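You operate a simulated robot arm through the tools that you are given. There is no shell and no other tool. Be economical: measure what you need, move in short steps, check, and stop when the job is done.

The job below is to be done with a simulated robot arm. You get a single attempt, and the scene is never put back.

Task
Take the white bottle from the window side of the packing table and put it in the silver steel tray there. Take the blue pot on the top of the sealing bench and put it away on the window side of the packing table. Close the back flap. The order is free. Set down upright: blue pot.
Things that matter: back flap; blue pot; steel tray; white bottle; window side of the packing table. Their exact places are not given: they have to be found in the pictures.

It is judged by the outcome, as a careful person would: the job done as asked, and still so three seconds after it is handed in. It fails if anything else is knocked over, pushed out of place, dropped, spilled or broken.

Robot
A 7-joint arm with a two-finger gripper on a trunk, on a base that drives. Base frame: it is fixed to the floor where the robot stands at the start and does not move with it; the origin is under the middle of the robot, x ahead of it, y to its left, z up; the surface under the hand at the start is at about z = 910. Units: mm, degrees, N and s.
With the tool pointing down near the work surface it reaches from about 100 to 560 mm from the robot's upright axis, wherever it stands. Its first joint turns from -143.0 to 143.0 degrees. Places, roughly: back flap [4800, -8900, 900]; blue pot [4000, -9000, 1000]; window side of the packing table [600, 600, 900]. Payload 1.47 kg.
The tool frame sits at the grasp point between the pads (the TCP): z along the fingers, y along the line on which they close. The tips reach 16 mm beyond it. Largest opening 87 mm; the body of the gripper starts 55 mm behind the TCP.
Orientation is that of the tool frame in the base frame, as a unit quaternion [x, y, z, w]. With the fingers straight down and closing along the base's y, the tool's x points along the base's -x, its y along +y and its z along -z.

Tools
- The arm moves only by the tool arm_command. Its arguments are lists of equal length, an entry for each row: "offset": the shift along the tool's x, y, z in units of 300 mm (1.0 is 300 mm), a list of three; "dr": the turn, a rotation vector about the tool's x, y, z in units of 120 degrees (1.0 is 120 degrees), a list of three; "hand": the gripper command, from -1 (shut) to 1 (fully open), values between in proportion. In form: {"offset": [[dx, dy, dz], ...], "dr": [[wx, wy, wz], ...], "hand": [hand, ...]}. A call has 1 to 20 rows; each row is the pose to reach, as a shift and turn from the pose commanded when the call began, along the tool's axes at that moment. A call with a number of a shift or a turn outside -1 to 1 is refused whole. Each row takes 0.2 s and may step no farther than 50 mm and 8.6 degrees from the row before; otherwise, or with a gripper value out of range, the whole call is refused. Where a pose cannot be reached the arm comes as near as it can. A force on the tool above 40 N (or 10 N above the force at the start of the call, whichever is more), or a blocked arm, ends the call early, and 0.2 s more pass. The fingers move at their own pace (about 45 mm/s each) and stop on an object; they squeeze with about 28 N. The grip force told is the motor's: it shows also when the fingers shut on nothing. Time passes only in rows, and 0.2 s behind the last, so rows that repeat a pose let the fingers close. It gives the time, the measured TCP pose, the force on the tool (base axes), the opening and the grip force at its end, in the units of the frame above (readings bear some noise), with the torque about the TCP (base axes, N m) and any sound that the robot's microphone picked up.
- Cameras (640 x 400 px; columns grow to the right, rows downward): "scene" is now at [104.9, -51.2, 1616.1]; the picture's right is [-0.82, -0.57, 0.00], its down [-0.52, 0.74, -0.44] and it looks along [0.25, -0.36, -0.90] (base axes); focal length 293 px, centre (320, 200). "wrist" rides on the gripper at [73, 12, -89] in the tool frame; the picture's right is [-0.16, 0.99, 0.00], its down [-0.72, -0.12, -0.68] and it looks along [-0.67, -0.11, 0.73] (tool axes); focal length 247 px, centre (320, 200).
- get_image(camera): a new picture of that camera. No time passes.
- raise_lower(by): slides the trunk up (or, below 0, down) by that many mm; the arm and the scene camera ride with it, the base frame stays. It gives what a move gives, with no picture.
- drive_base(legs): drives the robot by 1 to 6 legs, each [ahead, left, turn to the left] in mm, mm and degrees, along the robot's own axes; the way and the turn of a leg run together, so that a leg with both is an arc; at most 1500 mm and 180 degrees a leg. The arm and the cameras ride along, it lands a little off, and it stops where it bumps. It gives what a move gives.
- head_to(pan, tilt): turns the head with the scene camera to pan (to the left, within 86 degrees either way) and tilt (down, from -29 to 69), counted from straight ahead of the robot. It gives what a move gives.
- point_at(camera, pixels): for up to 12 pixels [column, row] of the newest picture of that camera ("zoom" is the newest enlarged one), the place [x, y, z] in the base frame of the surface seen there, good to about 2 mm. No time passes.
- inspect(camera, box): a new picture of the part [left, top, right, bottom] of that camera's present view, enlarged. No time passes.
- job_done(): hands the job in; it is judged then, once.

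Go step by step. Measure first, check grasps and placings, and put right what went wrong. The budget is 110 turns and 98 pictures, counting those below and the enlarged ones. Unless the task says otherwise, let go and move clear before handing in, and close with one line.

The tools are called after "Emit:" as a command line: name --argument value ..., lists and objects as JSON in quotes. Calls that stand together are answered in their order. arm_command: Moves the arm, as the interface text tells. Its arguments: {"type":"object","properties":{"offset":{"type":"array"},"dr":{"type":"array"},"hand":{"type":"array"}},"required":["offset","dr","hand"]} The other tools are called the same way: raise_lower (by) slides the trunk up or down; drive_base (legs) drives the base; head_to (pan, tilt) turns the head that bears the scene camera; get_image (camera) takes a picture; point_at (camera, pixels) gives the place of the surface under pixels of a picture; inspect (camera, box) takes an enlarged picture of a part of a camera's view; job_done () hands the job in.

At the start:

```text
t: 0.0
ee_pos: [478.3, -29.9, 1176.6]
tcp_rot: [0.001, 1.0, 0.0, 0.0]
wrist_force: [-0.1, 0.2, -0.4]
ft_torque: [0.01, 0.02, 0.0]
grip_width: 87.0
finger_force: 0.1
trunk travel left (down, up): [-975.0, 265.0]
robot x, y, heading: [0.3, -0.6, 0.1]
head pan, tilt: [-2.0, 67.2]
```

scene: 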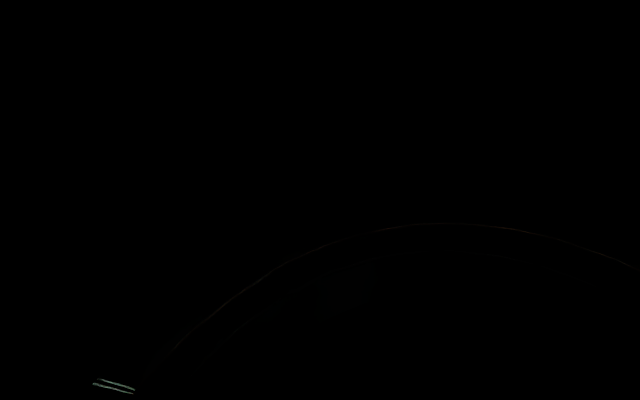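
wrist: 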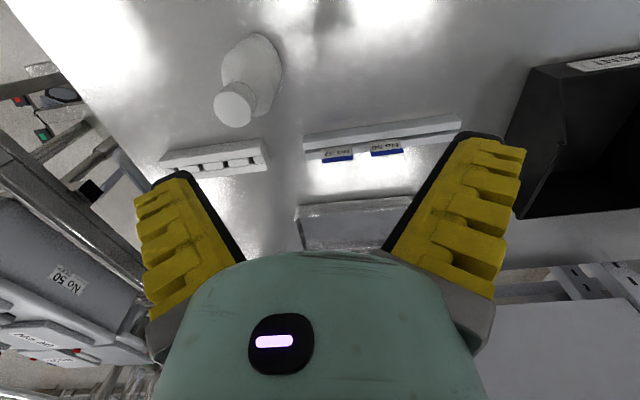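

The scene picture is nearly black (just an arc), while the wrist picture shows a white bottle at about (245,85) on a table. I will tilt the head up to get a useful scene view.

Emit:
head_to --pan 0 --tilt 35

Emit:
get_image --camera "scene"

Emit:
point_at --camera "wrist" --pixels '[[232, 105], [260, 60], [215, 160], [380, 130], [350, 220], [580, 130], [600, 60], [120, 60], [400, 60]]'

```text
t: 1.0
ee_pos: [478.0, -29.9, 1174.5]
tcp_rot: [-0.001, 1.0, 0.0, 0.0]
wrist_force: [-0.1, -0.2, 0.4]
ft_torque: [-0.04, -0.01, -0.03]
grip_width: 86.9
finger_force: 0.1
trunk travel left (down, up): [-975.0, 265.0]
robot x, y, heading: [-1.3, 0.4, -0.3]
head pan, tilt: [0.0, 35.0]
```

```text
95 pictures are left
```

scene: 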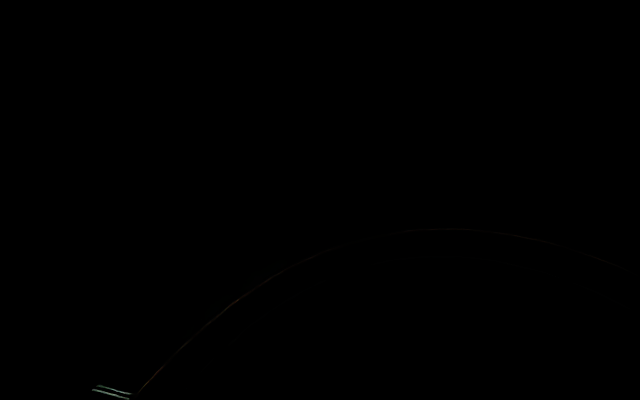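

```text
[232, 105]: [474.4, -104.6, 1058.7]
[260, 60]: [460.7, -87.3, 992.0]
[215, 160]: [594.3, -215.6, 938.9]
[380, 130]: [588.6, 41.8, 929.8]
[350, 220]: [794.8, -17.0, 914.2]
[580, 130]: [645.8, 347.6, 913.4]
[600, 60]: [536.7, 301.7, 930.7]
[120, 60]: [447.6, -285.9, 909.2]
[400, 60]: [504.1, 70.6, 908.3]
```

The scene camera is still blind; it seems covered. I'll try one different pan, and turn the wrist to look toward +y for the window side.

Emit:
head_to --pan 60 --tilt 10

Emit:
get_image --camera "scene"

Emit:
inspect --camera "wrist" --box '[120, 0, 640, 260]'

```text
t: 2.3
ee_pos: [478.1, -30.6, 1175.3]
tcp_rot: [0.0, 1.0, 0.0, 0.0]
wrist_force: [-0.1, 0.1, -0.6]
ft_torque: [-0.02, -0.03, 0.01]
grip_width: 87.0
finger_force: 0.0
trunk travel left (down, up): [-975.0, 265.0]
robot x, y, heading: [1.1, 0.0, 0.3]
head pan, tilt: [60.0, 10.0]
```

```text
94 pictures are left
```

scene: 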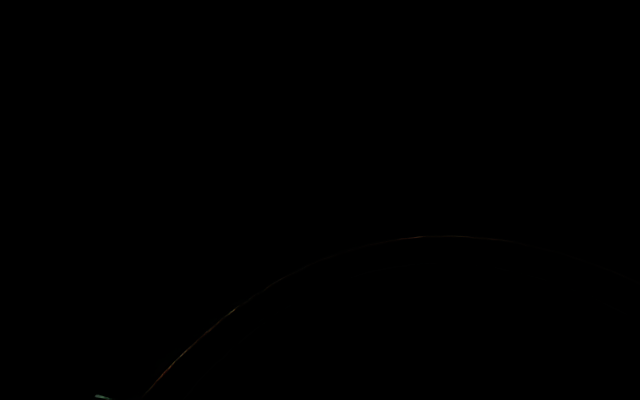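

```text
1.23 times, centred on (380, 130) of wrist
```

zoom: 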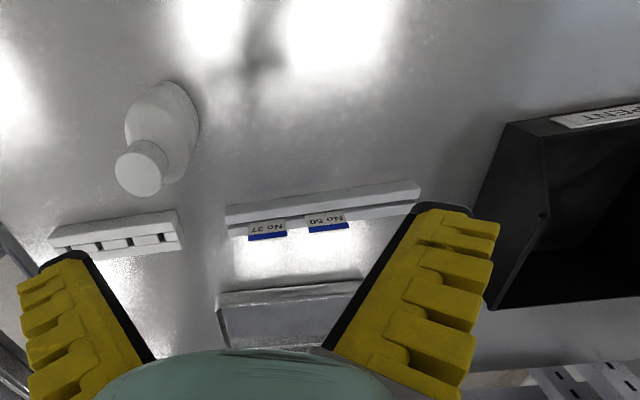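

The head camera stays blind, so I'll work with the wrist camera only. I'll yaw the hand left by 60° to view the window side, standing high.

Emit:
arm_command --offset '[[0, 0, -0.04], [0, 0, -0.08], [0, 0, -0.12], [0, 0, -0.16], [0, 0, -0.2], [0, 0, -0.2], [0, 0, -0.2], [0, 0, -0.2]]' --dr '[[0, 0, -0.07], [0, 0, -0.14], [0, 0, -0.21], [0, 0, -0.28], [0, 0, -0.35], [0, 0, -0.42], [0, 0, -0.49], [0, 0, -0.5]]' --hand '[1, 1, 1, 1, 1, 1, 1, 1]'

Emit:
get_image --camera "wrist"

```text
t: 4.1
ee_pos: [479.4, -30.4, 1235.2]
tcp_rot: [-0.501, 0.865, 0.0, -0.001]
wrist_force: [-0.9, -0.7, -0.3]
ft_torque: [-0.02, 0.0, -0.03]
grip_width: 87.3
finger_force: 0.1
trunk travel left (down, up): [-975.0, 265.0]
robot x, y, heading: [3.9, -1.0, -0.2]
head pan, tilt: [60.0, 10.0]
```

```text
92 pictures are left
```

wrist: 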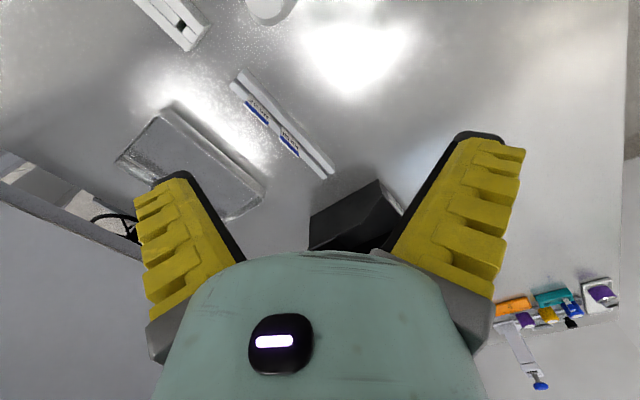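

I see a silvery box at (190,165), a black bin at (355,215) and coloured things at the far left edge. I'll enlarge these.

Emit:
inspect --camera "wrist" --box '[90, 60, 350, 240]'

Emit:
inspect --camera "wrist" --box '[470, 240, 640, 400]'

Emit:
point_at --camera "wrist" --pixels '[[117, 160], [168, 107], [263, 187], [220, 218], [185, 160], [245, 90], [325, 172], [377, 182], [620, 100], [600, 295], [515, 320], [550, 240]]'

```text
2.22 times, centred on (220, 150) of wrist
```

zoom: 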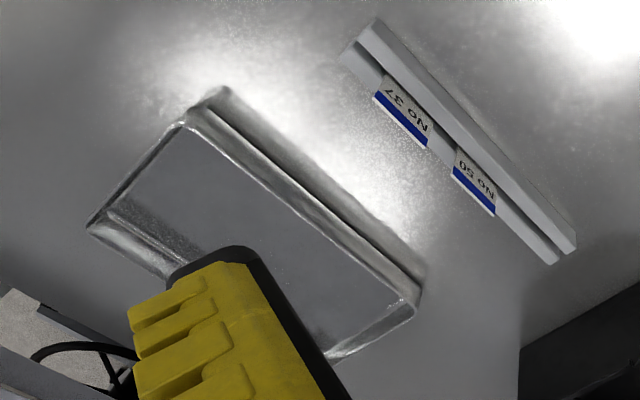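

```text
2.50 times, centred on (555, 320) of wrist
```

zoom: 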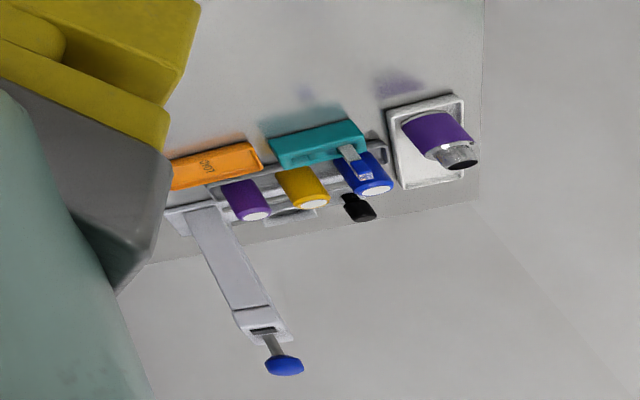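

```text
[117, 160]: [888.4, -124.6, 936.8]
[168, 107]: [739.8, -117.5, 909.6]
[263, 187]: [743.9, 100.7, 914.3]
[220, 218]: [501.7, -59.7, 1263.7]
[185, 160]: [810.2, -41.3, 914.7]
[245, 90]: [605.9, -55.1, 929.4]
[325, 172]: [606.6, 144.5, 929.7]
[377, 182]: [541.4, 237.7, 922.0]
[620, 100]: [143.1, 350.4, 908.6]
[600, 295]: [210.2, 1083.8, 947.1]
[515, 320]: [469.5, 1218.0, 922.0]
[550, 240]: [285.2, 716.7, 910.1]
```

The steel tray lies at x 740–890, y −120…100, rim z≈937. I'll raise the trunk for a wider survey to identify the window side, and check for other bottles.

Emit:
raise_lower --by 260

Emit:
get_image --camera "wrist"

Emit:
arm_command --offset '[[0, 0, 0], [0, 0, 0], [0, 0, 0], [0, 0, 0], [0, 0, 0], [0, 0, 0], [0, 0, 0], [0, 0, 0], [0, 0, 0], [0, 0, 0], [0, 0, 0], [0, 0, 0]]' --dr '[[0, 0, 0.07], [0, 0, 0.14], [0, 0, 0.21], [0, 0, 0.28], [0, 0, 0.35], [0, 0, 0.42], [0, 0, 0.49], [0, 0, 0.56], [0, 0, 0.63], [0, 0, 0.7], [0, 0, 0.77], [0, 0, 0.8]]' --hand '[1, 1, 1, 1, 1, 1, 1, 1, 1, 1, 1, 1]'

Emit:
get_image --camera "wrist"

```text
t: 6.8
ee_pos: [479.7, -29.8, 1495.3]
tcp_rot: [-0.5, 0.866, 0.0, 0.0]
wrist_force: [0.4, -0.4, 0.5]
ft_torque: [0.03, -0.02, 0.0]
grip_width: 86.9
finger_force: 0.0
trunk travel left (down, up): [-1235.0, 5.0]
robot x, y, heading: [0.4, 0.9, -0.3]
head pan, tilt: [60.0, 10.0]
```

```text
89 pictures are left
```

wrist: 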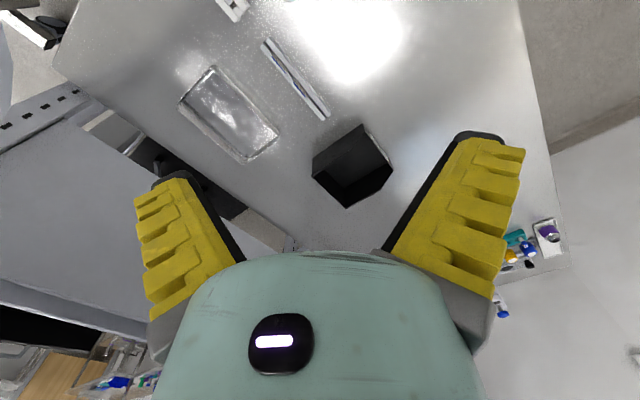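

```text
t: 9.3
ee_pos: [479.4, -29.2, 1494.2]
tcp_rot: [0.31, 0.951, 0.0, -0.001]
wrist_force: [0.0, 0.1, 1.1]
ft_torque: [-0.03, -0.03, 0.03]
grip_width: 86.9
finger_force: 0.0
trunk travel left (down, up): [-1235.0, 5.0]
robot x, y, heading: [4.4, -0.2, 0.0]
head pan, tilt: [60.0, 10.0]
```

```text
88 pictures are left
```

wrist: 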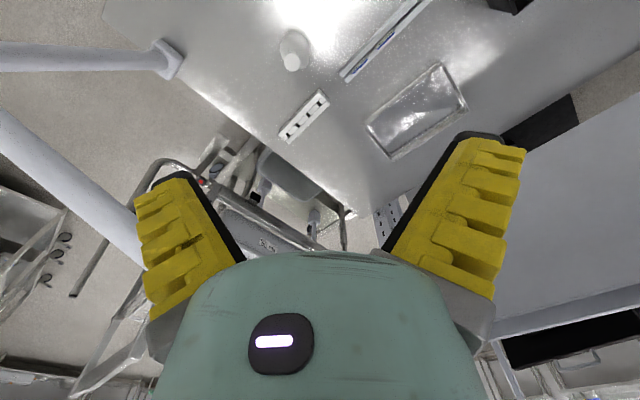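

The survey shows just one bottle (293,50), one tray (415,110) on this table. I'll probe the near edge of the table to see how far I can drive forward.

Emit:
point_at --camera "wrist" --pixels '[[108, 8], [150, 45], [225, 112], [345, 205], [350, 30], [290, 62], [295, 35], [372, 128], [437, 67], [463, 105], [395, 157], [640, 40]]'

Emit:
arm_command --offset '[[0, 0, 0], [0, 0, 0], [0, 0, 0], [0, 0, 0], [0, 0, 0], [0, 0, 0], [0, 0, 0], [0, 0, 0], [0, 0, 0], [0, 0, 0], [0, 0, 0], [0, 0, 0]]' --dr '[[0, 0, -0.07], [0, 0, -0.14], [0, 0, -0.21], [0, 0, -0.28], [0, 0, -0.3], [0, 0.07, -0.3], [0, 0.14, -0.3], [0, 0.21, -0.3], [0, 0.28, -0.3], [0, 0.28, -0.3], [0, 0.28, -0.3], [0, 0.28, -0.3]]' --hand '[1, 1, 1, 1, 1, 1, 1, 1, 1, 1, 1, 1]'

Emit:
get_image --camera "wrist"

```text
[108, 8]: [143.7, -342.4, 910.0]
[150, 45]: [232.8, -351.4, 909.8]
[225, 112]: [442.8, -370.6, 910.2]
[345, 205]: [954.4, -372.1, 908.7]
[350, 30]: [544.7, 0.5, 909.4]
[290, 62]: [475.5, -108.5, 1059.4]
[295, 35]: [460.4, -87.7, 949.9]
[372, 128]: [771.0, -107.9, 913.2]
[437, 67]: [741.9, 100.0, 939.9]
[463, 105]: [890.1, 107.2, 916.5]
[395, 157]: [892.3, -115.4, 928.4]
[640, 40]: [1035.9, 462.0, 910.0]
```

```text
t: 11.9
ee_pos: [467.6, -43.2, 1400.7]
tcp_rot: [-0.009, 0.959, 0.088, -0.27]
wrist_force: [-0.1, 0.2, -0.6]
ft_torque: [-0.01, 0.0, -0.01]
grip_width: 87.2
finger_force: 0.1
out of reach, approached as far as the arm can: row 6, 7, 8, 9, 10, 11, 12
trunk travel left (down, up): [-1235.0, 5.0]
robot x, y, heading: [1.2, 4.0, 0.3]
head pan, tilt: [60.0, 10.0]
```

```text
87 pictures are left
```

wrist: 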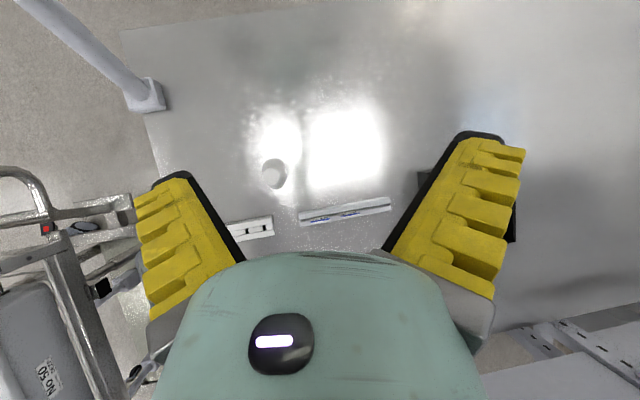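

The tilted view shows the table's near edge at the top (about row 25). I'll measure it.

Emit:
point_at --camera "wrist" --pixels '[[125, 35], [180, 28], [250, 14], [330, 4], [140, 10], [268, 178], [283, 175], [262, 162], [288, 165], [320, 30]]'

```text
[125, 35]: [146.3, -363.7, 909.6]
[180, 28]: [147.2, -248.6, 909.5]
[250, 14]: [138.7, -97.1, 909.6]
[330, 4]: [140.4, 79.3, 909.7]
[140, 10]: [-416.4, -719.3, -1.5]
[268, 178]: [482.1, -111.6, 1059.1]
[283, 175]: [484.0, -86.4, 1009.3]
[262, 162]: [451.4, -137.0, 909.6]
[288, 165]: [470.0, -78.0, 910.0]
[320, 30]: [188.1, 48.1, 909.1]
```

The table spans x 138…~1040, y −370…1250, and the tray at x 740–890 is beyond straight-down reach. With the arm high I'll test how far the base can creep forward.

Emit:
drive_base --legs '[[60, 0, 0]]'

```text
t: 12.9
ee_pos: [527.7, -41.7, 1400.5]
tcp_rot: [-0.009, 0.959, 0.087, -0.271]
wrist_force: [-0.1, 0.1, -0.1]
ft_torque: [-0.02, 0.0, -0.02]
grip_width: 87.0
finger_force: 0.1
trunk travel left (down, up): [-1235.0, 5.0]
robot x, y, heading: [59.5, 0.8, 0.1]
head pan, tilt: [60.0, 10.0]
```

It moved freely. I'll look back at the robot's column first by checking what more room there is: another 50 mm creep.

Emit:
drive_base --legs '[[50, 0, 0]]'

Emit:
get_image --camera "wrist"

```text
t: 13.9
ee_pos: [560.4, -40.5, 1399.9]
tcp_rot: [-0.001, 0.959, 0.092, -0.268]
wrist_force: [-0.2, -0.2, 0.3]
ft_torque: [0.01, 0.02, 0.01]
grip_width: 87.1
finger_force: 0.1
trunk travel left (down, up): [-1235.0, 5.0]
robot x, y, heading: [91.6, 0.2, 0.0]
head pan, tilt: [60.0, 10.0]
stopped in leg 1: the robot was blocked; the commanded pose is now the measured one
```

```text
86 pictures are left
```

wrist: 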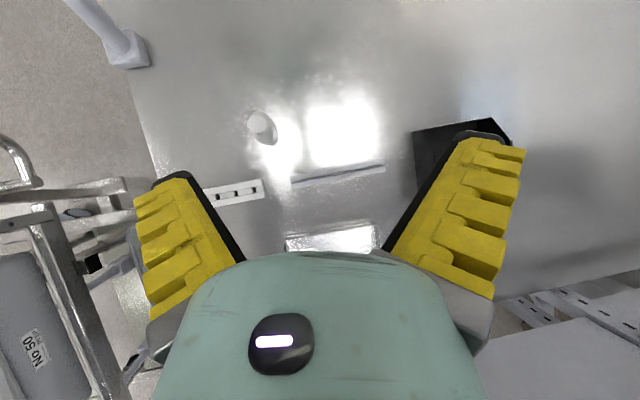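

The base is blocked at x≈92, so straight-down reach ends near x=652; the tray needs a forward-tilted tool. I'll test that: tilt the fingers 50° forward while moving to about (710,−10,1400).

Emit:
arm_command --offset '[[-0.043, 0.012, -0.024], [-0.087, 0.024, -0.048], [-0.13, 0.037, -0.072], [-0.173, 0.049, -0.096], [-0.217, 0.061, -0.12], [-0.26, 0.073, -0.144], [-0.303, 0.085, -0.168], [-0.346, 0.098, -0.192], [-0.39, 0.11, -0.216], [-0.433, 0.122, -0.24], [-0.433, 0.122, -0.24]]' --dr '[[0.0087, -0.0676, -0.004], [0.0174, -0.1352, -0.008], [0.0261, -0.2028, -0.012], [0.0348, -0.2704, -0.016], [0.0435, -0.338, -0.02], [0.0522, -0.4056, -0.024], [0.0609, -0.4732, -0.028], [0.0696, -0.5408, -0.032], [0.0783, -0.6084, -0.036], [0.087, -0.676, -0.04], [0.087, -0.676, -0.04]]' --hand '[1, 1, 1, 1, 1, 1, 1, 1, 1, 1, 1]'

Emit:
get_image --camera "wrist"

```text
t: 16.3
ee_pos: [710.6, -11.8, 1400.5]
tcp_rot: [-0.001, 0.906, 0.0, 0.424]
wrist_force: [0.0, -0.2, 0.5]
ft_torque: [0.0, 0.0, -0.01]
grip_width: 87.0
finger_force: 0.1
trunk travel left (down, up): [-1235.0, 5.0]
robot x, y, heading: [90.3, 0.3, 0.2]
head pan, tilt: [60.0, 10.0]
```

```text
85 pictures are left
```

wrist: 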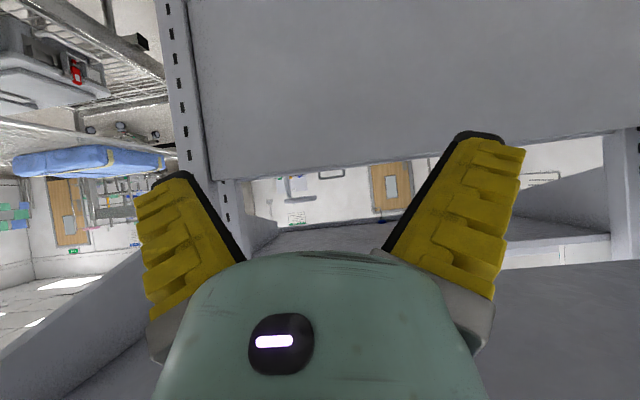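

Reached (711,−12,1400) at 50° tilt; the view shows a shelf unit beyond the table. I'll check how near it is.

Emit:
point_at --camera "wrist" --pixels '[[190, 60], [320, 100], [320, 170], [300, 15], [600, 150], [180, 20], [330, 190], [90, 160], [500, 20]]'

Emit:
raise_lower --by -250

Emit:
arm_command --offset '[[-0.08, 0, 0.09], [-0.16, 0, 0.18], [-0.16, 0, 0.18]]' --dr '[[0, 0, 0], [0, 0, 0], [0, 0, 0]]' --hand '[1, 1, 1]'

```text
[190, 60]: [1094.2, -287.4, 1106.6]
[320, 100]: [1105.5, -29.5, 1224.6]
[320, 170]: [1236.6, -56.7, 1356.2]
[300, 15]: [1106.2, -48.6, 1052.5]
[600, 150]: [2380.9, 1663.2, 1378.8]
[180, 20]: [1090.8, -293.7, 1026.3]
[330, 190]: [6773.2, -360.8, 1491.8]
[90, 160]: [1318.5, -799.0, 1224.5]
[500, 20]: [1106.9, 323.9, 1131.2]
```

```text
t: 18.9
ee_pos: [710.6, -11.7, 1151.5]
tcp_rot: [-0.002, 0.906, 0.001, 0.424]
wrist_force: [-0.8, 0.0, 0.0]
ft_torque: [0.01, 0.0, -0.04]
grip_width: 86.9
finger_force: 0.1
trunk travel left (down, up): [-985.0, 255.0]
robot x, y, heading: [91.6, 1.7, 0.3]
head pan, tilt: [60.0, 10.0]
```

```text
t: 19.7
ee_pos: [782.6, -11.5, 1153.5]
tcp_rot: [-0.001, 0.906, 0.0, 0.424]
wrist_force: [1.0, 0.2, -0.2]
ft_torque: [0.02, 0.01, 0.0]
grip_width: 86.8
finger_force: 0.0
trunk travel left (down, up): [-985.0, 255.0]
robot x, y, heading: [93.8, -1.2, 0.3]
head pan, tilt: [60.0, 10.0]
```

Reach works at 50° tilt (783 so far). I'll push on to x≈820 to test, and look.

Emit:
arm_command --offset '[[-0.08, 0, 0.095], [-0.08, 0, 0.095]]' --dr '[[0, 0, 0], [0, 0, 0]]' --hand '[1, 1]'

```text
t: 20.3
ee_pos: [819.2, -12.1, 1153.4]
tcp_rot: [-0.001, 0.906, 0.0, 0.424]
wrist_force: [-0.9, -1.2, 0.5]
ft_torque: [0.02, -0.05, 0.03]
grip_width: 87.0
finger_force: 0.1
trunk travel left (down, up): [-985.0, 255.0]
robot x, y, heading: [92.5, 3.1, 0.0]
head pan, tilt: [60.0, 10.0]
```

Full tray reach confirmed (819,−12,1153). Now I'll retract 200 mm and back the base 250 mm so I can view and grasp the bottle with the same tilt, keeping it upright.

Emit:
arm_command --offset '[[0.086, 0, -0.102], [0.172, 0, -0.204], [0.257, 0, -0.306], [0.343, 0, -0.408], [0.429, 0, -0.51], [0.429, 0, -0.51]]' --dr '[[0, 0, 0], [0, 0, 0], [0, 0, 0], [0, 0, 0], [0, 0, 0], [0, 0, 0]]' --hand '[1, 1, 1, 1, 1, 1]'

Emit:
drive_base --legs '[[-300, 0, 0]]'

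Emit:
get_image --camera "wrist"

```text
t: 21.7
ee_pos: [620.8, -11.1, 1152.4]
tcp_rot: [-0.003, 0.904, 0.002, 0.426]
wrist_force: [-0.4, 0.5, 0.7]
ft_torque: [0.0, 0.01, -0.04]
grip_width: 87.0
finger_force: 0.1
trunk travel left (down, up): [-985.0, 255.0]
robot x, y, heading: [96.7, 0.0, -0.0]
head pan, tilt: [60.0, 10.0]
```

```text
t: 23.7
ee_pos: [320.8, -11.5, 1152.7]
tcp_rot: [-0.001, 0.905, 0.0, 0.425]
wrist_force: [-0.3, 0.5, -0.6]
ft_torque: [-0.03, 0.02, 0.01]
grip_width: 86.9
finger_force: 0.1
trunk travel left (down, up): [-985.0, 255.0]
robot x, y, heading: [-200.9, 1.3, -0.1]
head pan, tilt: [60.0, 10.0]
```

```text
84 pictures are left
```

wrist: 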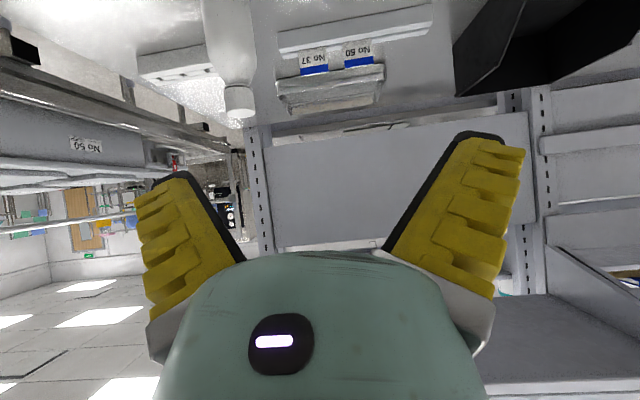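

Now the bottle is seen upside down at (230,50), with its cap at (238,100). I'll measure its sides.

Emit:
inspect --camera "wrist" --box '[150, 0, 330, 130]'

Emit:
point_at --camera "wrist" --pixels '[[238, 112], [230, 90], [239, 90], [248, 90], [209, 50], [230, 50], [252, 50], [205, 10], [226, 10], [247, 10], [233, 75], [222, 75]]'

```text
3.08 times, centred on (240, 65) of wrist
```

zoom: 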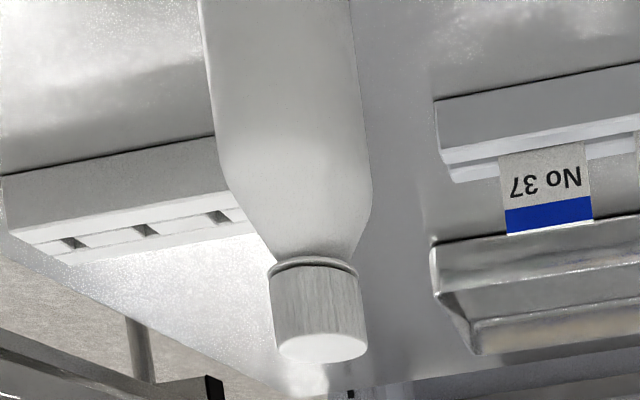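

```text
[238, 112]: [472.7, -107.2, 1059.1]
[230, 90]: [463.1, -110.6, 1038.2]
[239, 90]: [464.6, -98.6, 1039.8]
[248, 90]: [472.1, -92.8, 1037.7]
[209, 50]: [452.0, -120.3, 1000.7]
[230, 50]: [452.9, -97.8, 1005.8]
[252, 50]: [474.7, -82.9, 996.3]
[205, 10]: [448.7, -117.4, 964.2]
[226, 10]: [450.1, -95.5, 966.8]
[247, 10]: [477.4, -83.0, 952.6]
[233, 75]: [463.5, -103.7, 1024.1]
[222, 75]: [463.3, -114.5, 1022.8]
```

The bottle is about 50 mm across with its axis near (475,−104), standing z 910–1059. I'll lower the trunk 100 mm and line up 150 mm behind the grasp point along the tilted tool axis.

Emit:
raise_lower --by -100

Emit:
arm_command --offset '[[-0.05, -0.1, 0.013], [-0.1, -0.2, 0.026], [-0.155, -0.308, 0.04], [-0.155, -0.308, 0.04]]' --dr '[[0, 0, 0], [0, 0, 0], [0, 0, 0], [0, 0, 0]]' --hand '[1, 1, 1, 1]'

Emit:
get_image --camera "wrist"

```text
t: 25.0
ee_pos: [321.8, -11.7, 1052.9]
tcp_rot: [-0.001, 0.905, 0.0, 0.426]
wrist_force: [0.3, -0.1, 0.3]
ft_torque: [0.03, 0.0, 0.02]
grip_width: 87.0
finger_force: 0.0
trunk travel left (down, up): [-885.0, 355.0]
robot x, y, heading: [-206.4, 1.8, -0.1]
head pan, tilt: [60.0, 10.0]
```

```text
t: 26.0
ee_pos: [359.8, -102.7, 1081.1]
tcp_rot: [-0.001, 0.905, 0.0, 0.425]
wrist_force: [-0.4, 0.8, -0.3]
ft_torque: [0.02, 0.0, 0.02]
grip_width: 87.1
finger_force: 0.1
trunk travel left (down, up): [-885.0, 355.0]
robot x, y, heading: [-199.8, 2.1, -0.2]
head pan, tilt: [60.0, 10.0]
```

```text
82 pictures are left
```

wrist: 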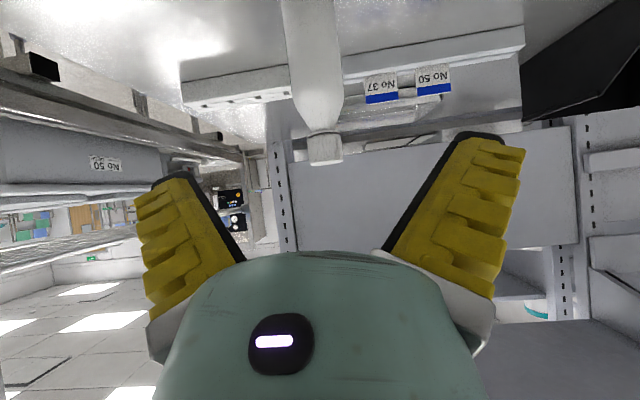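

The bottle (cap at (325,150)) lies between the fingers. A quick check of its sides, then I advance along the tool axis.

Emit:
point_at --camera "wrist" --pixels '[[310, 150], [340, 150], [289, 60], [314, 60], [336, 60], [325, 162]]'

Emit:
arm_command --offset '[[0, 0, 0.1], [0, 0, 0.2], [0, 0, 0.3], [0, 0, 0.36], [0, 0, 0.42], [0, 0, 0.46], [0, 0, 0.5], [0, 0, 0.5]]' --dr '[[0, 0, 0], [0, 0, 0], [0, 0, 0], [0, 0, 0], [0, 0, 0], [0, 0, 0], [0, 0, 0], [0, 0, 0]]' --hand '[1, 1, 1, 1, 1, 1, 1, 1]'

Emit:
get_image --camera "wrist"

```text
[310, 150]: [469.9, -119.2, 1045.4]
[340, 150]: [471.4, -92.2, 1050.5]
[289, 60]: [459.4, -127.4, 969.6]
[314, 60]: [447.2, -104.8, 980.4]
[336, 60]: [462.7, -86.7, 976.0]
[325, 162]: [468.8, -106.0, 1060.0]
```

```text
t: 27.8
ee_pos: [476.1, -101.8, 983.9]
tcp_rot: [-0.004, 0.906, 0.001, 0.424]
wrist_force: [0.5, 0.5, -0.2]
ft_torque: [0.02, -0.01, -0.03]
grip_width: 87.1
finger_force: 0.0
trunk travel left (down, up): [-885.0, 355.0]
robot x, y, heading: [-208.2, -0.6, 0.1]
head pan, tilt: [60.0, 10.0]
```

```text
81 pictures are left
```

wrist: 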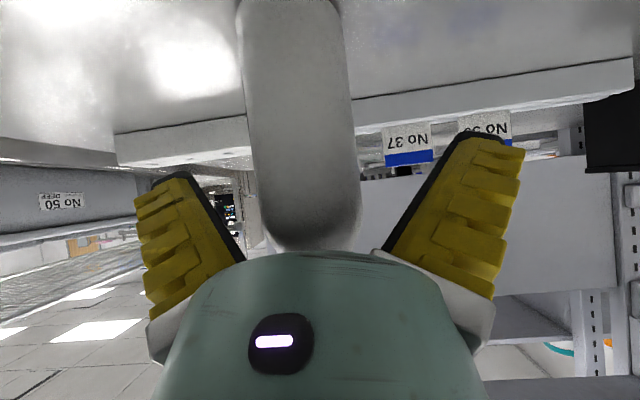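

The bottle is between the fingers with no contact. I'll shift 4 mm right and close.

Emit:
arm_command --offset '[[0, -0.013, 0], [0, -0.013, 0], [0, -0.013, 0], [0, -0.013, 0], [0, -0.013, 0], [0, -0.013, 0], [0, -0.013, 0], [0, -0.013, 0]]' --dr '[[0, 0, 0], [0, 0, 0], [0, 0, 0], [0, 0, 0], [0, 0, 0], [0, 0, 0], [0, 0, 0], [0, 0, 0]]' --hand '[1, -1, -1, -1, -1, -1, -1, -1]'

```text
t: 29.6
ee_pos: [474.4, -107.8, 984.3]
tcp_rot: [-0.002, 0.905, 0.001, 0.425]
wrist_force: [-2.6, 0.3, 3.8]
ft_torque: [-0.07, 0.08, 0.02]
grip_width: 43.4
finger_force: 28.2
trunk travel left (down, up): [-885.0, 355.0]
robot x, y, heading: [-201.3, 1.4, 0.0]
head pan, tilt: [60.0, 10.0]
```

Gripped at 43 mm with 28 N. I'll lift 130 mm with the trunk and check.

Emit:
raise_lower --by 130

Emit:
get_image --camera "wrist"

```text
t: 31.2
ee_pos: [474.4, -106.2, 1113.2]
tcp_rot: [-0.001, 0.905, -0.001, 0.425]
wrist_force: [-0.6, 0.7, -3.9]
ft_torque: [0.01, 0.0, 0.04]
grip_width: 42.7
finger_force: 27.4
trunk travel left (down, up): [-1015.0, 225.0]
robot x, y, heading: [-205.3, 0.9, 0.4]
head pan, tilt: [60.0, 10.0]
```

```text
80 pictures are left
```

wrist: 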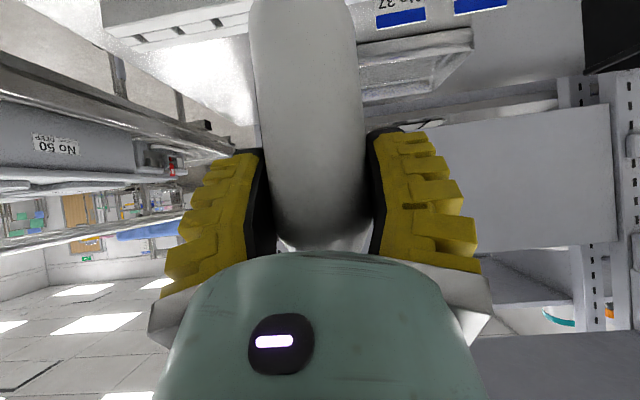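

Bottle held (4 N weight). Drive forward 285 mm, then shift to above the tray centre.

Emit:
drive_base --legs '[[285, 0, 0]]'

Emit:
get_image --camera "wrist"

```text
t: 33.2
ee_pos: [759.0, -105.0, 1114.2]
tcp_rot: [-0.002, 0.906, 0.001, 0.424]
wrist_force: [-0.4, 1.2, -3.7]
ft_torque: [0.01, -0.02, 0.01]
grip_width: 42.8
finger_force: 28.6
trunk travel left (down, up): [-1015.0, 225.0]
robot x, y, heading: [82.8, 0.4, 0.1]
head pan, tilt: [60.0, 10.0]
```

```text
79 pictures are left
```

wrist: 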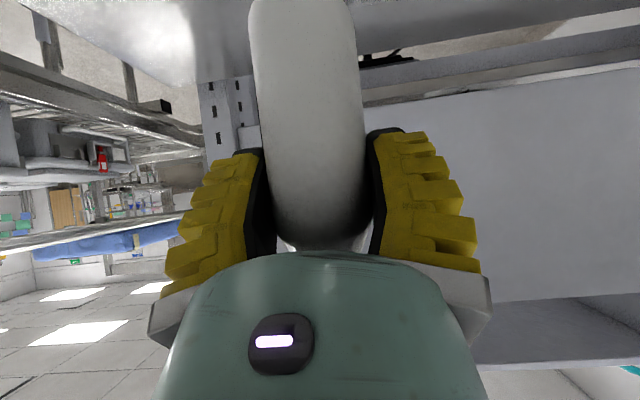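

Moving over the tray centre: TCP to (812,−7,1114).

Emit:
arm_command --offset '[[-0.038, 0.109, 0.045], [-0.076, 0.218, 0.09], [-0.114, 0.327, 0.135], [-0.114, 0.327, 0.135]]' --dr '[[0, 0, 0], [0, 0, 0], [0, 0, 0], [0, 0, 0]]' --hand '[-1, -1, -1, -1]'

Emit:
raise_lower --by -105

Emit:
get_image --camera "wrist"

```text
t: 34.2
ee_pos: [812.0, -4.4, 1112.6]
tcp_rot: [-0.003, 0.905, 0.001, 0.424]
wrist_force: [0.1, 0.2, -2.6]
ft_torque: [-0.04, 0.04, -0.02]
grip_width: 42.9
finger_force: 28.0
trunk travel left (down, up): [-1015.0, 225.0]
robot x, y, heading: [79.1, 0.7, 0.3]
head pan, tilt: [60.0, 10.0]
```

```text
t: 35.6
ee_pos: [811.1, -4.5, 1008.4]
tcp_rot: [-0.003, 0.906, 0.001, 0.424]
wrist_force: [-0.1, 0.2, -3.2]
ft_torque: [-0.01, 0.06, 0.03]
grip_width: 43.3
finger_force: 28.0
trunk travel left (down, up): [-910.0, 330.0]
robot x, y, heading: [79.6, 3.9, 0.2]
head pan, tilt: [60.0, 10.0]
```

```text
78 pictures are left
```

wrist: 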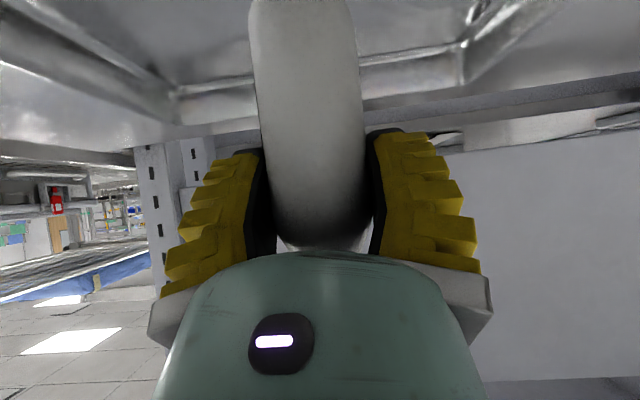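

The bottle is inside the tray's outline. I'll lower in 3 mm rows by arm, watching the force.

Emit:
arm_command --offset '[[0.01, 0, 0.0085], [0.02, 0, 0.017], [0.0255, 0, 0.0215], [0.0306, 0, 0.0257], [0.0357, 0, 0.03], [0.0408, 0, 0.0343], [0.0408, 0, 0.0343]]' --dr '[[0, 0, 0], [0, 0, 0], [0, 0, 0], [0, 0, 0], [0, 0, 0], [0, 0, 0], [0, 0, 0]]' --hand '[-1, -1, -1, -1, -1, -1, -1]'

```text
t: 37.2
ee_pos: [811.8, -4.8, 991.8]
tcp_rot: [-0.002, 0.906, 0.0, 0.424]
wrist_force: [-0.1, -0.2, -2.5]
ft_torque: [0.01, 0.02, -0.01]
grip_width: 42.7
finger_force: 27.4
trunk travel left (down, up): [-910.0, 330.0]
robot x, y, heading: [80.0, 0.3, 0.4]
head pan, tilt: [60.0, 10.0]
```

Emit:
arm_command --offset '[[0.0026, 0, 0.0021], [0.0051, 0, 0.0043], [0.0077, 0, 0.0064], [0.0102, 0, 0.0086], [0.0102, 0, 0.0086]]' --dr '[[0, 0, 0], [0, 0, 0], [0, 0, 0], [0, 0, 0], [0, 0, 0]]' --hand '[-1, -1, -1, -1, -1]'

```text
t: 38.4
ee_pos: [811.8, -4.2, 988.4]
tcp_rot: [-0.002, 0.905, 0.0, 0.425]
wrist_force: [0.9, 0.7, -0.8]
ft_torque: [0.04, -0.03, 0.01]
grip_width: 42.8
finger_force: 28.0
trunk travel left (down, up): [-910.0, 330.0]
robot x, y, heading: [77.5, -0.6, 0.2]
head pan, tilt: [60.0, 10.0]
```

The carried weight drops to 0.8 N, so it's just touching the tray floor. One more 2 mm, then open.

Emit:
arm_command --offset '[[0.0026, 0, 0.0021], [0.0051, 0, 0.0043], [0.0051, 0, 0.0043]]' --dr '[[0, 0, 0], [0, 0, 0], [0, 0, 0]]' --hand '[-1, -1, -1]'

```text
t: 39.2
ee_pos: [814.0, -2.6, 988.6]
tcp_rot: [-0.002, 0.904, 0.001, 0.426]
wrist_force: [-3.9, 3.9, 11.2]
ft_torque: [0.04, 0.23, -0.02]
grip_width: 44.0
finger_force: 27.9
trunk travel left (down, up): [-910.0, 330.0]
robot x, y, heading: [77.4, 3.0, 0.1]
head pan, tilt: [60.0, 10.0]
```

Now 11 N upward: the bottle stands on the tray floor. Open the fingers slowly, then retreat along the tool axis.

Emit:
arm_command --offset '[[0, 0, 0], [0, 0, 0], [0, 0, 0], [0, 0, 0], [0, 0, 0], [0, 0, 0]]' --dr '[[0, 0, 0], [0, 0, 0], [0, 0, 0], [0, 0, 0], [0, 0, 0], [0, 0, 0]]' --hand '[0.2, 0.6, 1, 1, 1, 1]'

Emit:
arm_command --offset '[[0, 0, -0.05], [0, 0, -0.12], [0, 0, -0.22], [0, 0, -0.34], [0, 0, -0.48], [0, 0, -0.62], [0, 0, -0.62]]' --dr '[[0, 0, 0], [0, 0, 0], [0, 0, 0], [0, 0, 0], [0, 0, 0], [0, 0, 0], [0, 0, 0]]' --hand '[1, 1, 1, 1, 1, 1, 1]'

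Emit:
get_image --camera "wrist"

```text
t: 40.6
ee_pos: [813.5, -4.3, 987.3]
tcp_rot: [-0.002, 0.905, 0.001, 0.425]
wrist_force: [-0.5, -0.7, 0.1]
ft_torque: [0.0, 0.0, -0.01]
grip_width: 86.8
finger_force: 0.1
trunk travel left (down, up): [-910.0, 330.0]
robot x, y, heading: [79.7, 0.4, 0.1]
head pan, tilt: [60.0, 10.0]
```

```text
t: 42.2
ee_pos: [669.7, -6.7, 1104.5]
tcp_rot: [-0.002, 0.906, 0.0, 0.424]
wrist_force: [0.2, 0.1, 0.0]
ft_torque: [0.02, 0.03, 0.04]
grip_width: 86.9
finger_force: 0.0
trunk travel left (down, up): [-910.0, 330.0]
robot x, y, heading: [78.5, 0.1, 0.3]
head pan, tilt: [60.0, 10.0]
```

```text
77 pictures are left
```

wrist: 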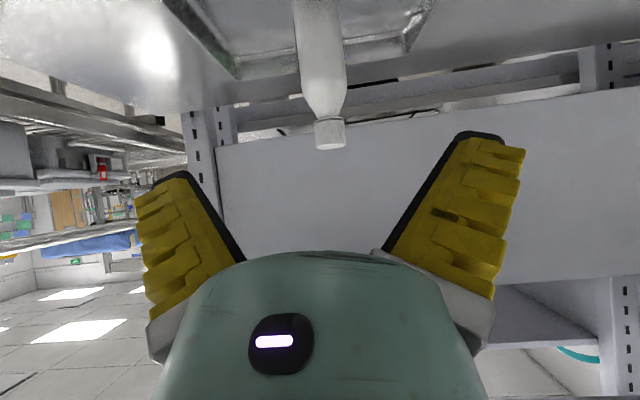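

The bottle stands upright in the tray. Now raise, retract the arm, back off and turn toward the far sealing bench.

Emit:
raise_lower --by 200

Emit:
arm_command --offset '[[0.08, 0, -0.095], [0.16, 0, -0.19], [0.24, 0, -0.285], [0.32, 0, -0.38], [0.4, 0, -0.475], [0.45, 0, -0.53], [0.45, 0, -0.53]]' --dr '[[0, 0, 0], [0, 0, 0], [0, 0, 0], [0, 0, 0], [0, 0, 0], [0, 0, 0], [0, 0, 0]]' --hand '[1, 1, 1, 1, 1, 1, 1]'

Emit:
drive_base --legs '[[-700, 0, 0]]'

Emit:
get_image --camera "wrist"

```text
t: 44.3
ee_pos: [669.2, -5.5, 1305.2]
tcp_rot: [-0.002, 0.905, 0.001, 0.425]
wrist_force: [-0.1, 0.1, -0.6]
ft_torque: [0.01, 0.01, 0.02]
grip_width: 87.3
finger_force: 0.0
trunk travel left (down, up): [-1110.0, 130.0]
robot x, y, heading: [78.0, 0.9, 0.4]
head pan, tilt: [60.0, 10.0]
```

```text
t: 45.5
ee_pos: [641.7, 18.5, 1404.5]
tcp_rot: [-0.196, 0.797, -0.012, 0.571]
wrist_force: [0.0, 0.3, -0.3]
ft_torque: [0.01, 0.02, 0.0]
grip_width: 87.1
finger_force: 0.0
out of reach, approached as far as the arm can: row 5
trunk travel left (down, up): [-1110.0, 130.0]
robot x, y, heading: [80.9, -1.1, 0.1]
head pan, tilt: [60.0, 10.0]
stopped in row 5: the arm was blocked; the commanded pose is now the measured one
```

```text
t: 49.3
ee_pos: [-69.3, 18.2, 1402.9]
tcp_rot: [-0.195, 0.798, -0.012, 0.57]
wrist_force: [0.0, 0.0, 0.5]
ft_torque: [0.0, -0.05, 0.03]
grip_width: 87.2
finger_force: 0.1
trunk travel left (down, up): [-1110.0, 130.0]
robot x, y, heading: [-630.9, -4.6, -0.1]
head pan, tilt: [60.0, 10.0]
```

```text
76 pictures are left
```

wrist: 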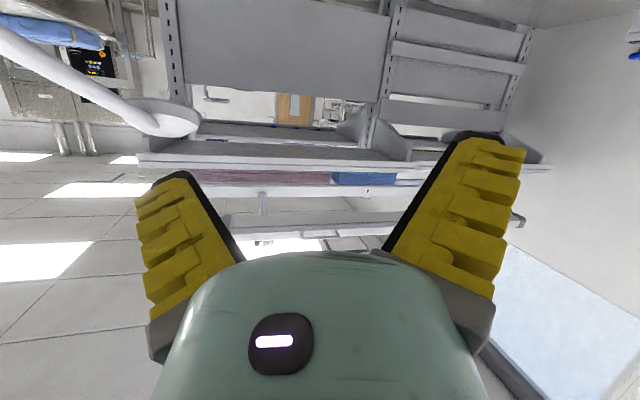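

The arm ended in an awkward pose (tilt ~70°). I'll bring it back to the tool-down carry pose known from the start.

Emit:
arm_command --offset '[[0.0406, 0.001, -0.0181], [0.0812, 0.002, -0.0362], [0.1218, 0.003, -0.0543], [0.1624, 0.004, -0.0724], [0.203, 0.005, -0.0905], [0.2436, 0.006, -0.1086], [0.2842, 0.007, -0.1267], [0.3248, 0.008, -0.1448], [0.3654, 0.009, -0.1629], [0.406, 0.01, -0.181], [0.406, 0.01, -0.181]]' --dr '[[-0.0012, 0.0584, 0.0199], [-0.0024, 0.1168, 0.0398], [-0.0036, 0.1752, 0.0597], [-0.0048, 0.2336, 0.0796], [-0.006, 0.292, 0.0995], [-0.0072, 0.3504, 0.1194], [-0.0084, 0.4088, 0.1393], [-0.0096, 0.4672, 0.1592], [-0.0108, 0.5256, 0.1791], [-0.012, 0.584, 0.199], [-0.012, 0.584, 0.199]]' --hand '[1, 1, 1, 1, 1, 1, 1, 1, 1, 1, 1]'

Emit:
drive_base --legs '[[0, 0, -60]]'

Emit:
get_image --camera "wrist"

```text
t: 51.7
ee_pos: [-153.2, -30.4, 1311.5]
tcp_rot: [0.0, 1.0, -0.001, 0.0]
wrist_force: [-1.0, 0.7, -1.0]
ft_torque: [-0.01, -0.01, 0.0]
grip_width: 87.2
finger_force: 0.0
out of reach, approached as far as the arm can: row 1, 2, 3, 4, 5, 6, 7, 8
trunk travel left (down, up): [-1110.0, 130.0]
robot x, y, heading: [-633.6, -2.2, 0.3]
head pan, tilt: [60.0, 10.0]
```

```text
t: 54.8
ee_pos: [-412.7, -425.8, 1312.5]
tcp_rot: [0.494, 0.869, 0.0, 0.001]
wrist_force: [0.8, 0.0, 0.1]
ft_torque: [0.0, -0.03, 0.0]
grip_width: 86.9
finger_force: 0.0
trunk travel left (down, up): [-1110.0, 130.0]
robot x, y, heading: [-632.8, -4.0, -59.3]
head pan, tilt: [60.0, 10.0]
```

```text
75 pictures are left
```

wrist: 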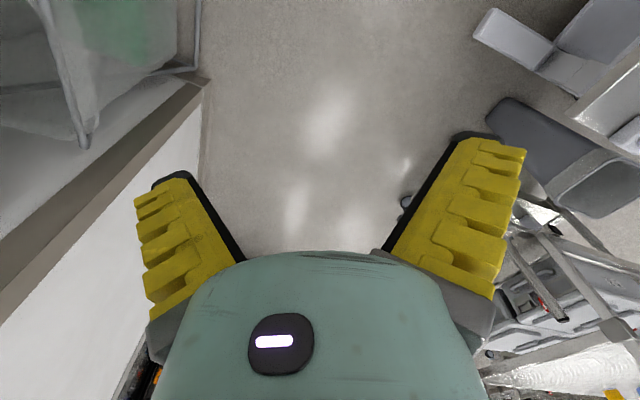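

Facing −60°, there is an aisle ahead between a wall (left of image, i.e. robot's right) and carts. I'll tilt the hand forward 38° to see ahead.

Emit:
arm_command --offset '[[0, 0, 0], [0, 0, 0], [0, 0, 0], [0, 0, 0], [0, 0, 0], [0, 0, 0]]' --dr '[[0, -0.07, 0], [0, -0.14, 0], [0, -0.21, 0], [0, -0.28, 0], [0, -0.32, 0], [0, -0.32, 0]]' --hand '[1, 1, 1, 1, 1, 1]'

Emit:
get_image --camera "wrist"

```text
t: 56.4
ee_pos: [-402.2, -468.2, 1322.0]
tcp_rot: [0.451, 0.812, -0.197, 0.312]
wrist_force: [0.4, 0.4, -0.3]
ft_torque: [0.01, -0.02, 0.01]
grip_width: 86.9
finger_force: 0.0
out of reach, approached as far as the arm can: row 2, 3, 4, 5, 6
trunk travel left (down, up): [-1110.0, 130.0]
robot x, y, heading: [-631.1, 0.4, -59.2]
head pan, tilt: [60.0, 10.0]
stopped in row 6: the arm was blocked; the commanded pose is now the measured one
```

```text
74 pictures are left
```

wrist: 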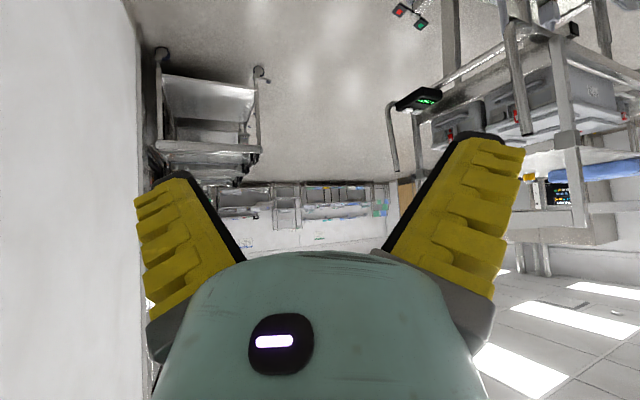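

I see an aisle: trolleys at (210,110) on my right, a frame at (450,130) on my left, and benches along a far wall (320,190). Measuring these.

Emit:
point_at --camera "wrist" --pixels '[[140, 60], [160, 60], [255, 80], [245, 140], [300, 100], [330, 140], [392, 150], [415, 130], [430, 110], [285, 210], [340, 215], [390, 200]]'

Emit:
inspect --camera "wrist" --box '[130, 20, 480, 250]'

```text
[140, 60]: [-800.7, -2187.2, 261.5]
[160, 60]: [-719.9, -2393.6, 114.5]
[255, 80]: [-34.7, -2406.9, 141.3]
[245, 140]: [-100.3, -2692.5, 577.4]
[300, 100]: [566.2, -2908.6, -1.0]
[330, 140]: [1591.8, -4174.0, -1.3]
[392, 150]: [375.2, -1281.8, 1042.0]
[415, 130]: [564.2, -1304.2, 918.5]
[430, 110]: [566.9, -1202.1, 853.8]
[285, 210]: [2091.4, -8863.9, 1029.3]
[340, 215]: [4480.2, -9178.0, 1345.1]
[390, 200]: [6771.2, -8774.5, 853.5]
```

```text
1.74 times, centred on (305, 135) of wrist
```

zoom: 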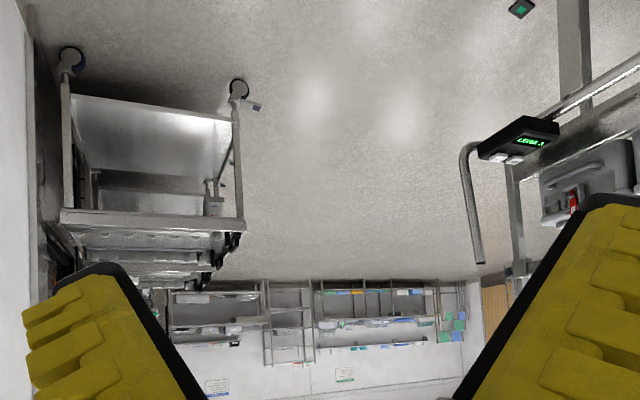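

The aisle is clear between the trolleys (x<−30 from y=−2390) and the frame (x>375 near y=−1290). I'll turn to −72° and go 1500 ahead.

Emit:
point_at --camera "wrist" --pixels '[[450, 50], [520, 40], [525, 120], [395, 10], [480, 100], [620, 90], [580, 10]]'

Emit:
drive_base --legs '[[0, 0, -13], [800, 0, 0]]'

Emit:
get_image --camera "wrist"

```text
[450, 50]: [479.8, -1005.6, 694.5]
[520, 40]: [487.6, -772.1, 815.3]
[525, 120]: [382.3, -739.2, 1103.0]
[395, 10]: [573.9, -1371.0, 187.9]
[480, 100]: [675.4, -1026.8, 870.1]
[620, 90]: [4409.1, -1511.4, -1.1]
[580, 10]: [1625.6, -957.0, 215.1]
```

```text
t: 61.5
ee_pos: [-265.3, -1269.5, 1320.0]
tcp_rot: [0.539, 0.758, -0.229, 0.288]
wrist_force: [0.2, -0.2, 0.1]
ft_torque: [-0.01, 0.01, 0.01]
grip_width: 87.3
finger_force: 0.1
trunk travel left (down, up): [-1110.0, 130.0]
robot x, y, heading: [-383.8, -764.5, -72.0]
head pan, tilt: [60.0, 10.0]
```

```text
72 pictures are left
```

wrist: 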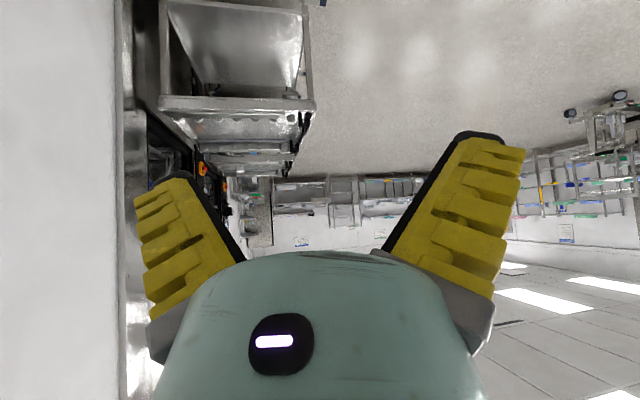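

Clear path to about (800,−3000) at heading −62°, 425+ mm clearance on either side. Turn +10 and drive.

Emit:
drive_base --legs '[[0, 0, 10], [1500, 0, 0], [900, 0, 0]]'

Emit:
get_image --camera "wrist"

```text
t: 74.1
ee_pos: [1011.5, -3375.9, 1321.5]
tcp_rot: [0.46, 0.807, -0.2, 0.311]
wrist_force: [0.4, 0.5, 0.2]
ft_torque: [-0.01, 0.02, 0.02]
grip_width: 87.0
finger_force: 0.1
trunk travel left (down, up): [-1110.0, 130.0]
robot x, y, heading: [795.3, -2905.5, -60.6]
head pan, tilt: [60.0, 10.0]
```

```text
71 pictures are left
```

wrist: 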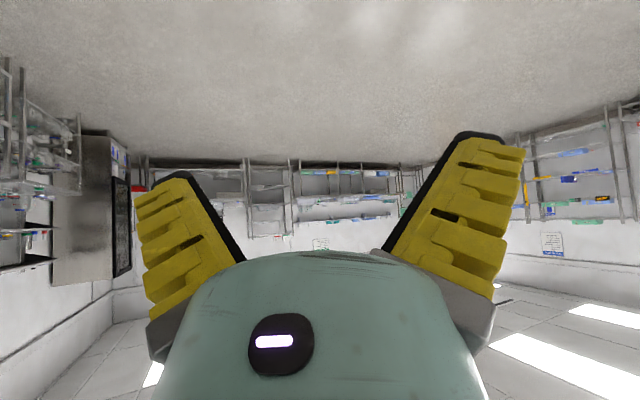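

Wide open floor ahead to the benches at the far wall. Turn to −56.6° and drive ~4000 mm.

Emit:
drive_base --legs '[[0, 0, 4], [1400, 0, 0], [1400, 0, 0], [1400, 0, 0]]'

Emit:
get_image --camera "wrist"

```text
t: 94.9
ee_pos: [3384.9, -6885.8, 1321.5]
tcp_rot: [0.428, 0.824, -0.189, 0.319]
wrist_force: [-0.5, 0.1, -0.4]
ft_torque: [-0.01, 0.03, -0.02]
grip_width: 87.3
finger_force: 0.0
trunk travel left (down, up): [-1110.0, 130.0]
robot x, y, heading: [3130.7, -6427.6, -56.2]
head pan, tilt: [60.0, 10.0]
```

```text
70 pictures are left
```

wrist: 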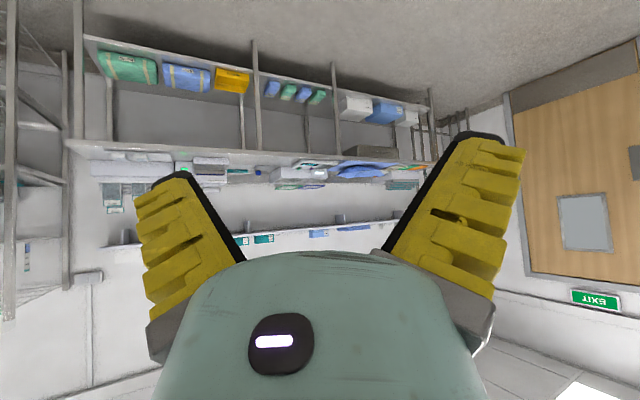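

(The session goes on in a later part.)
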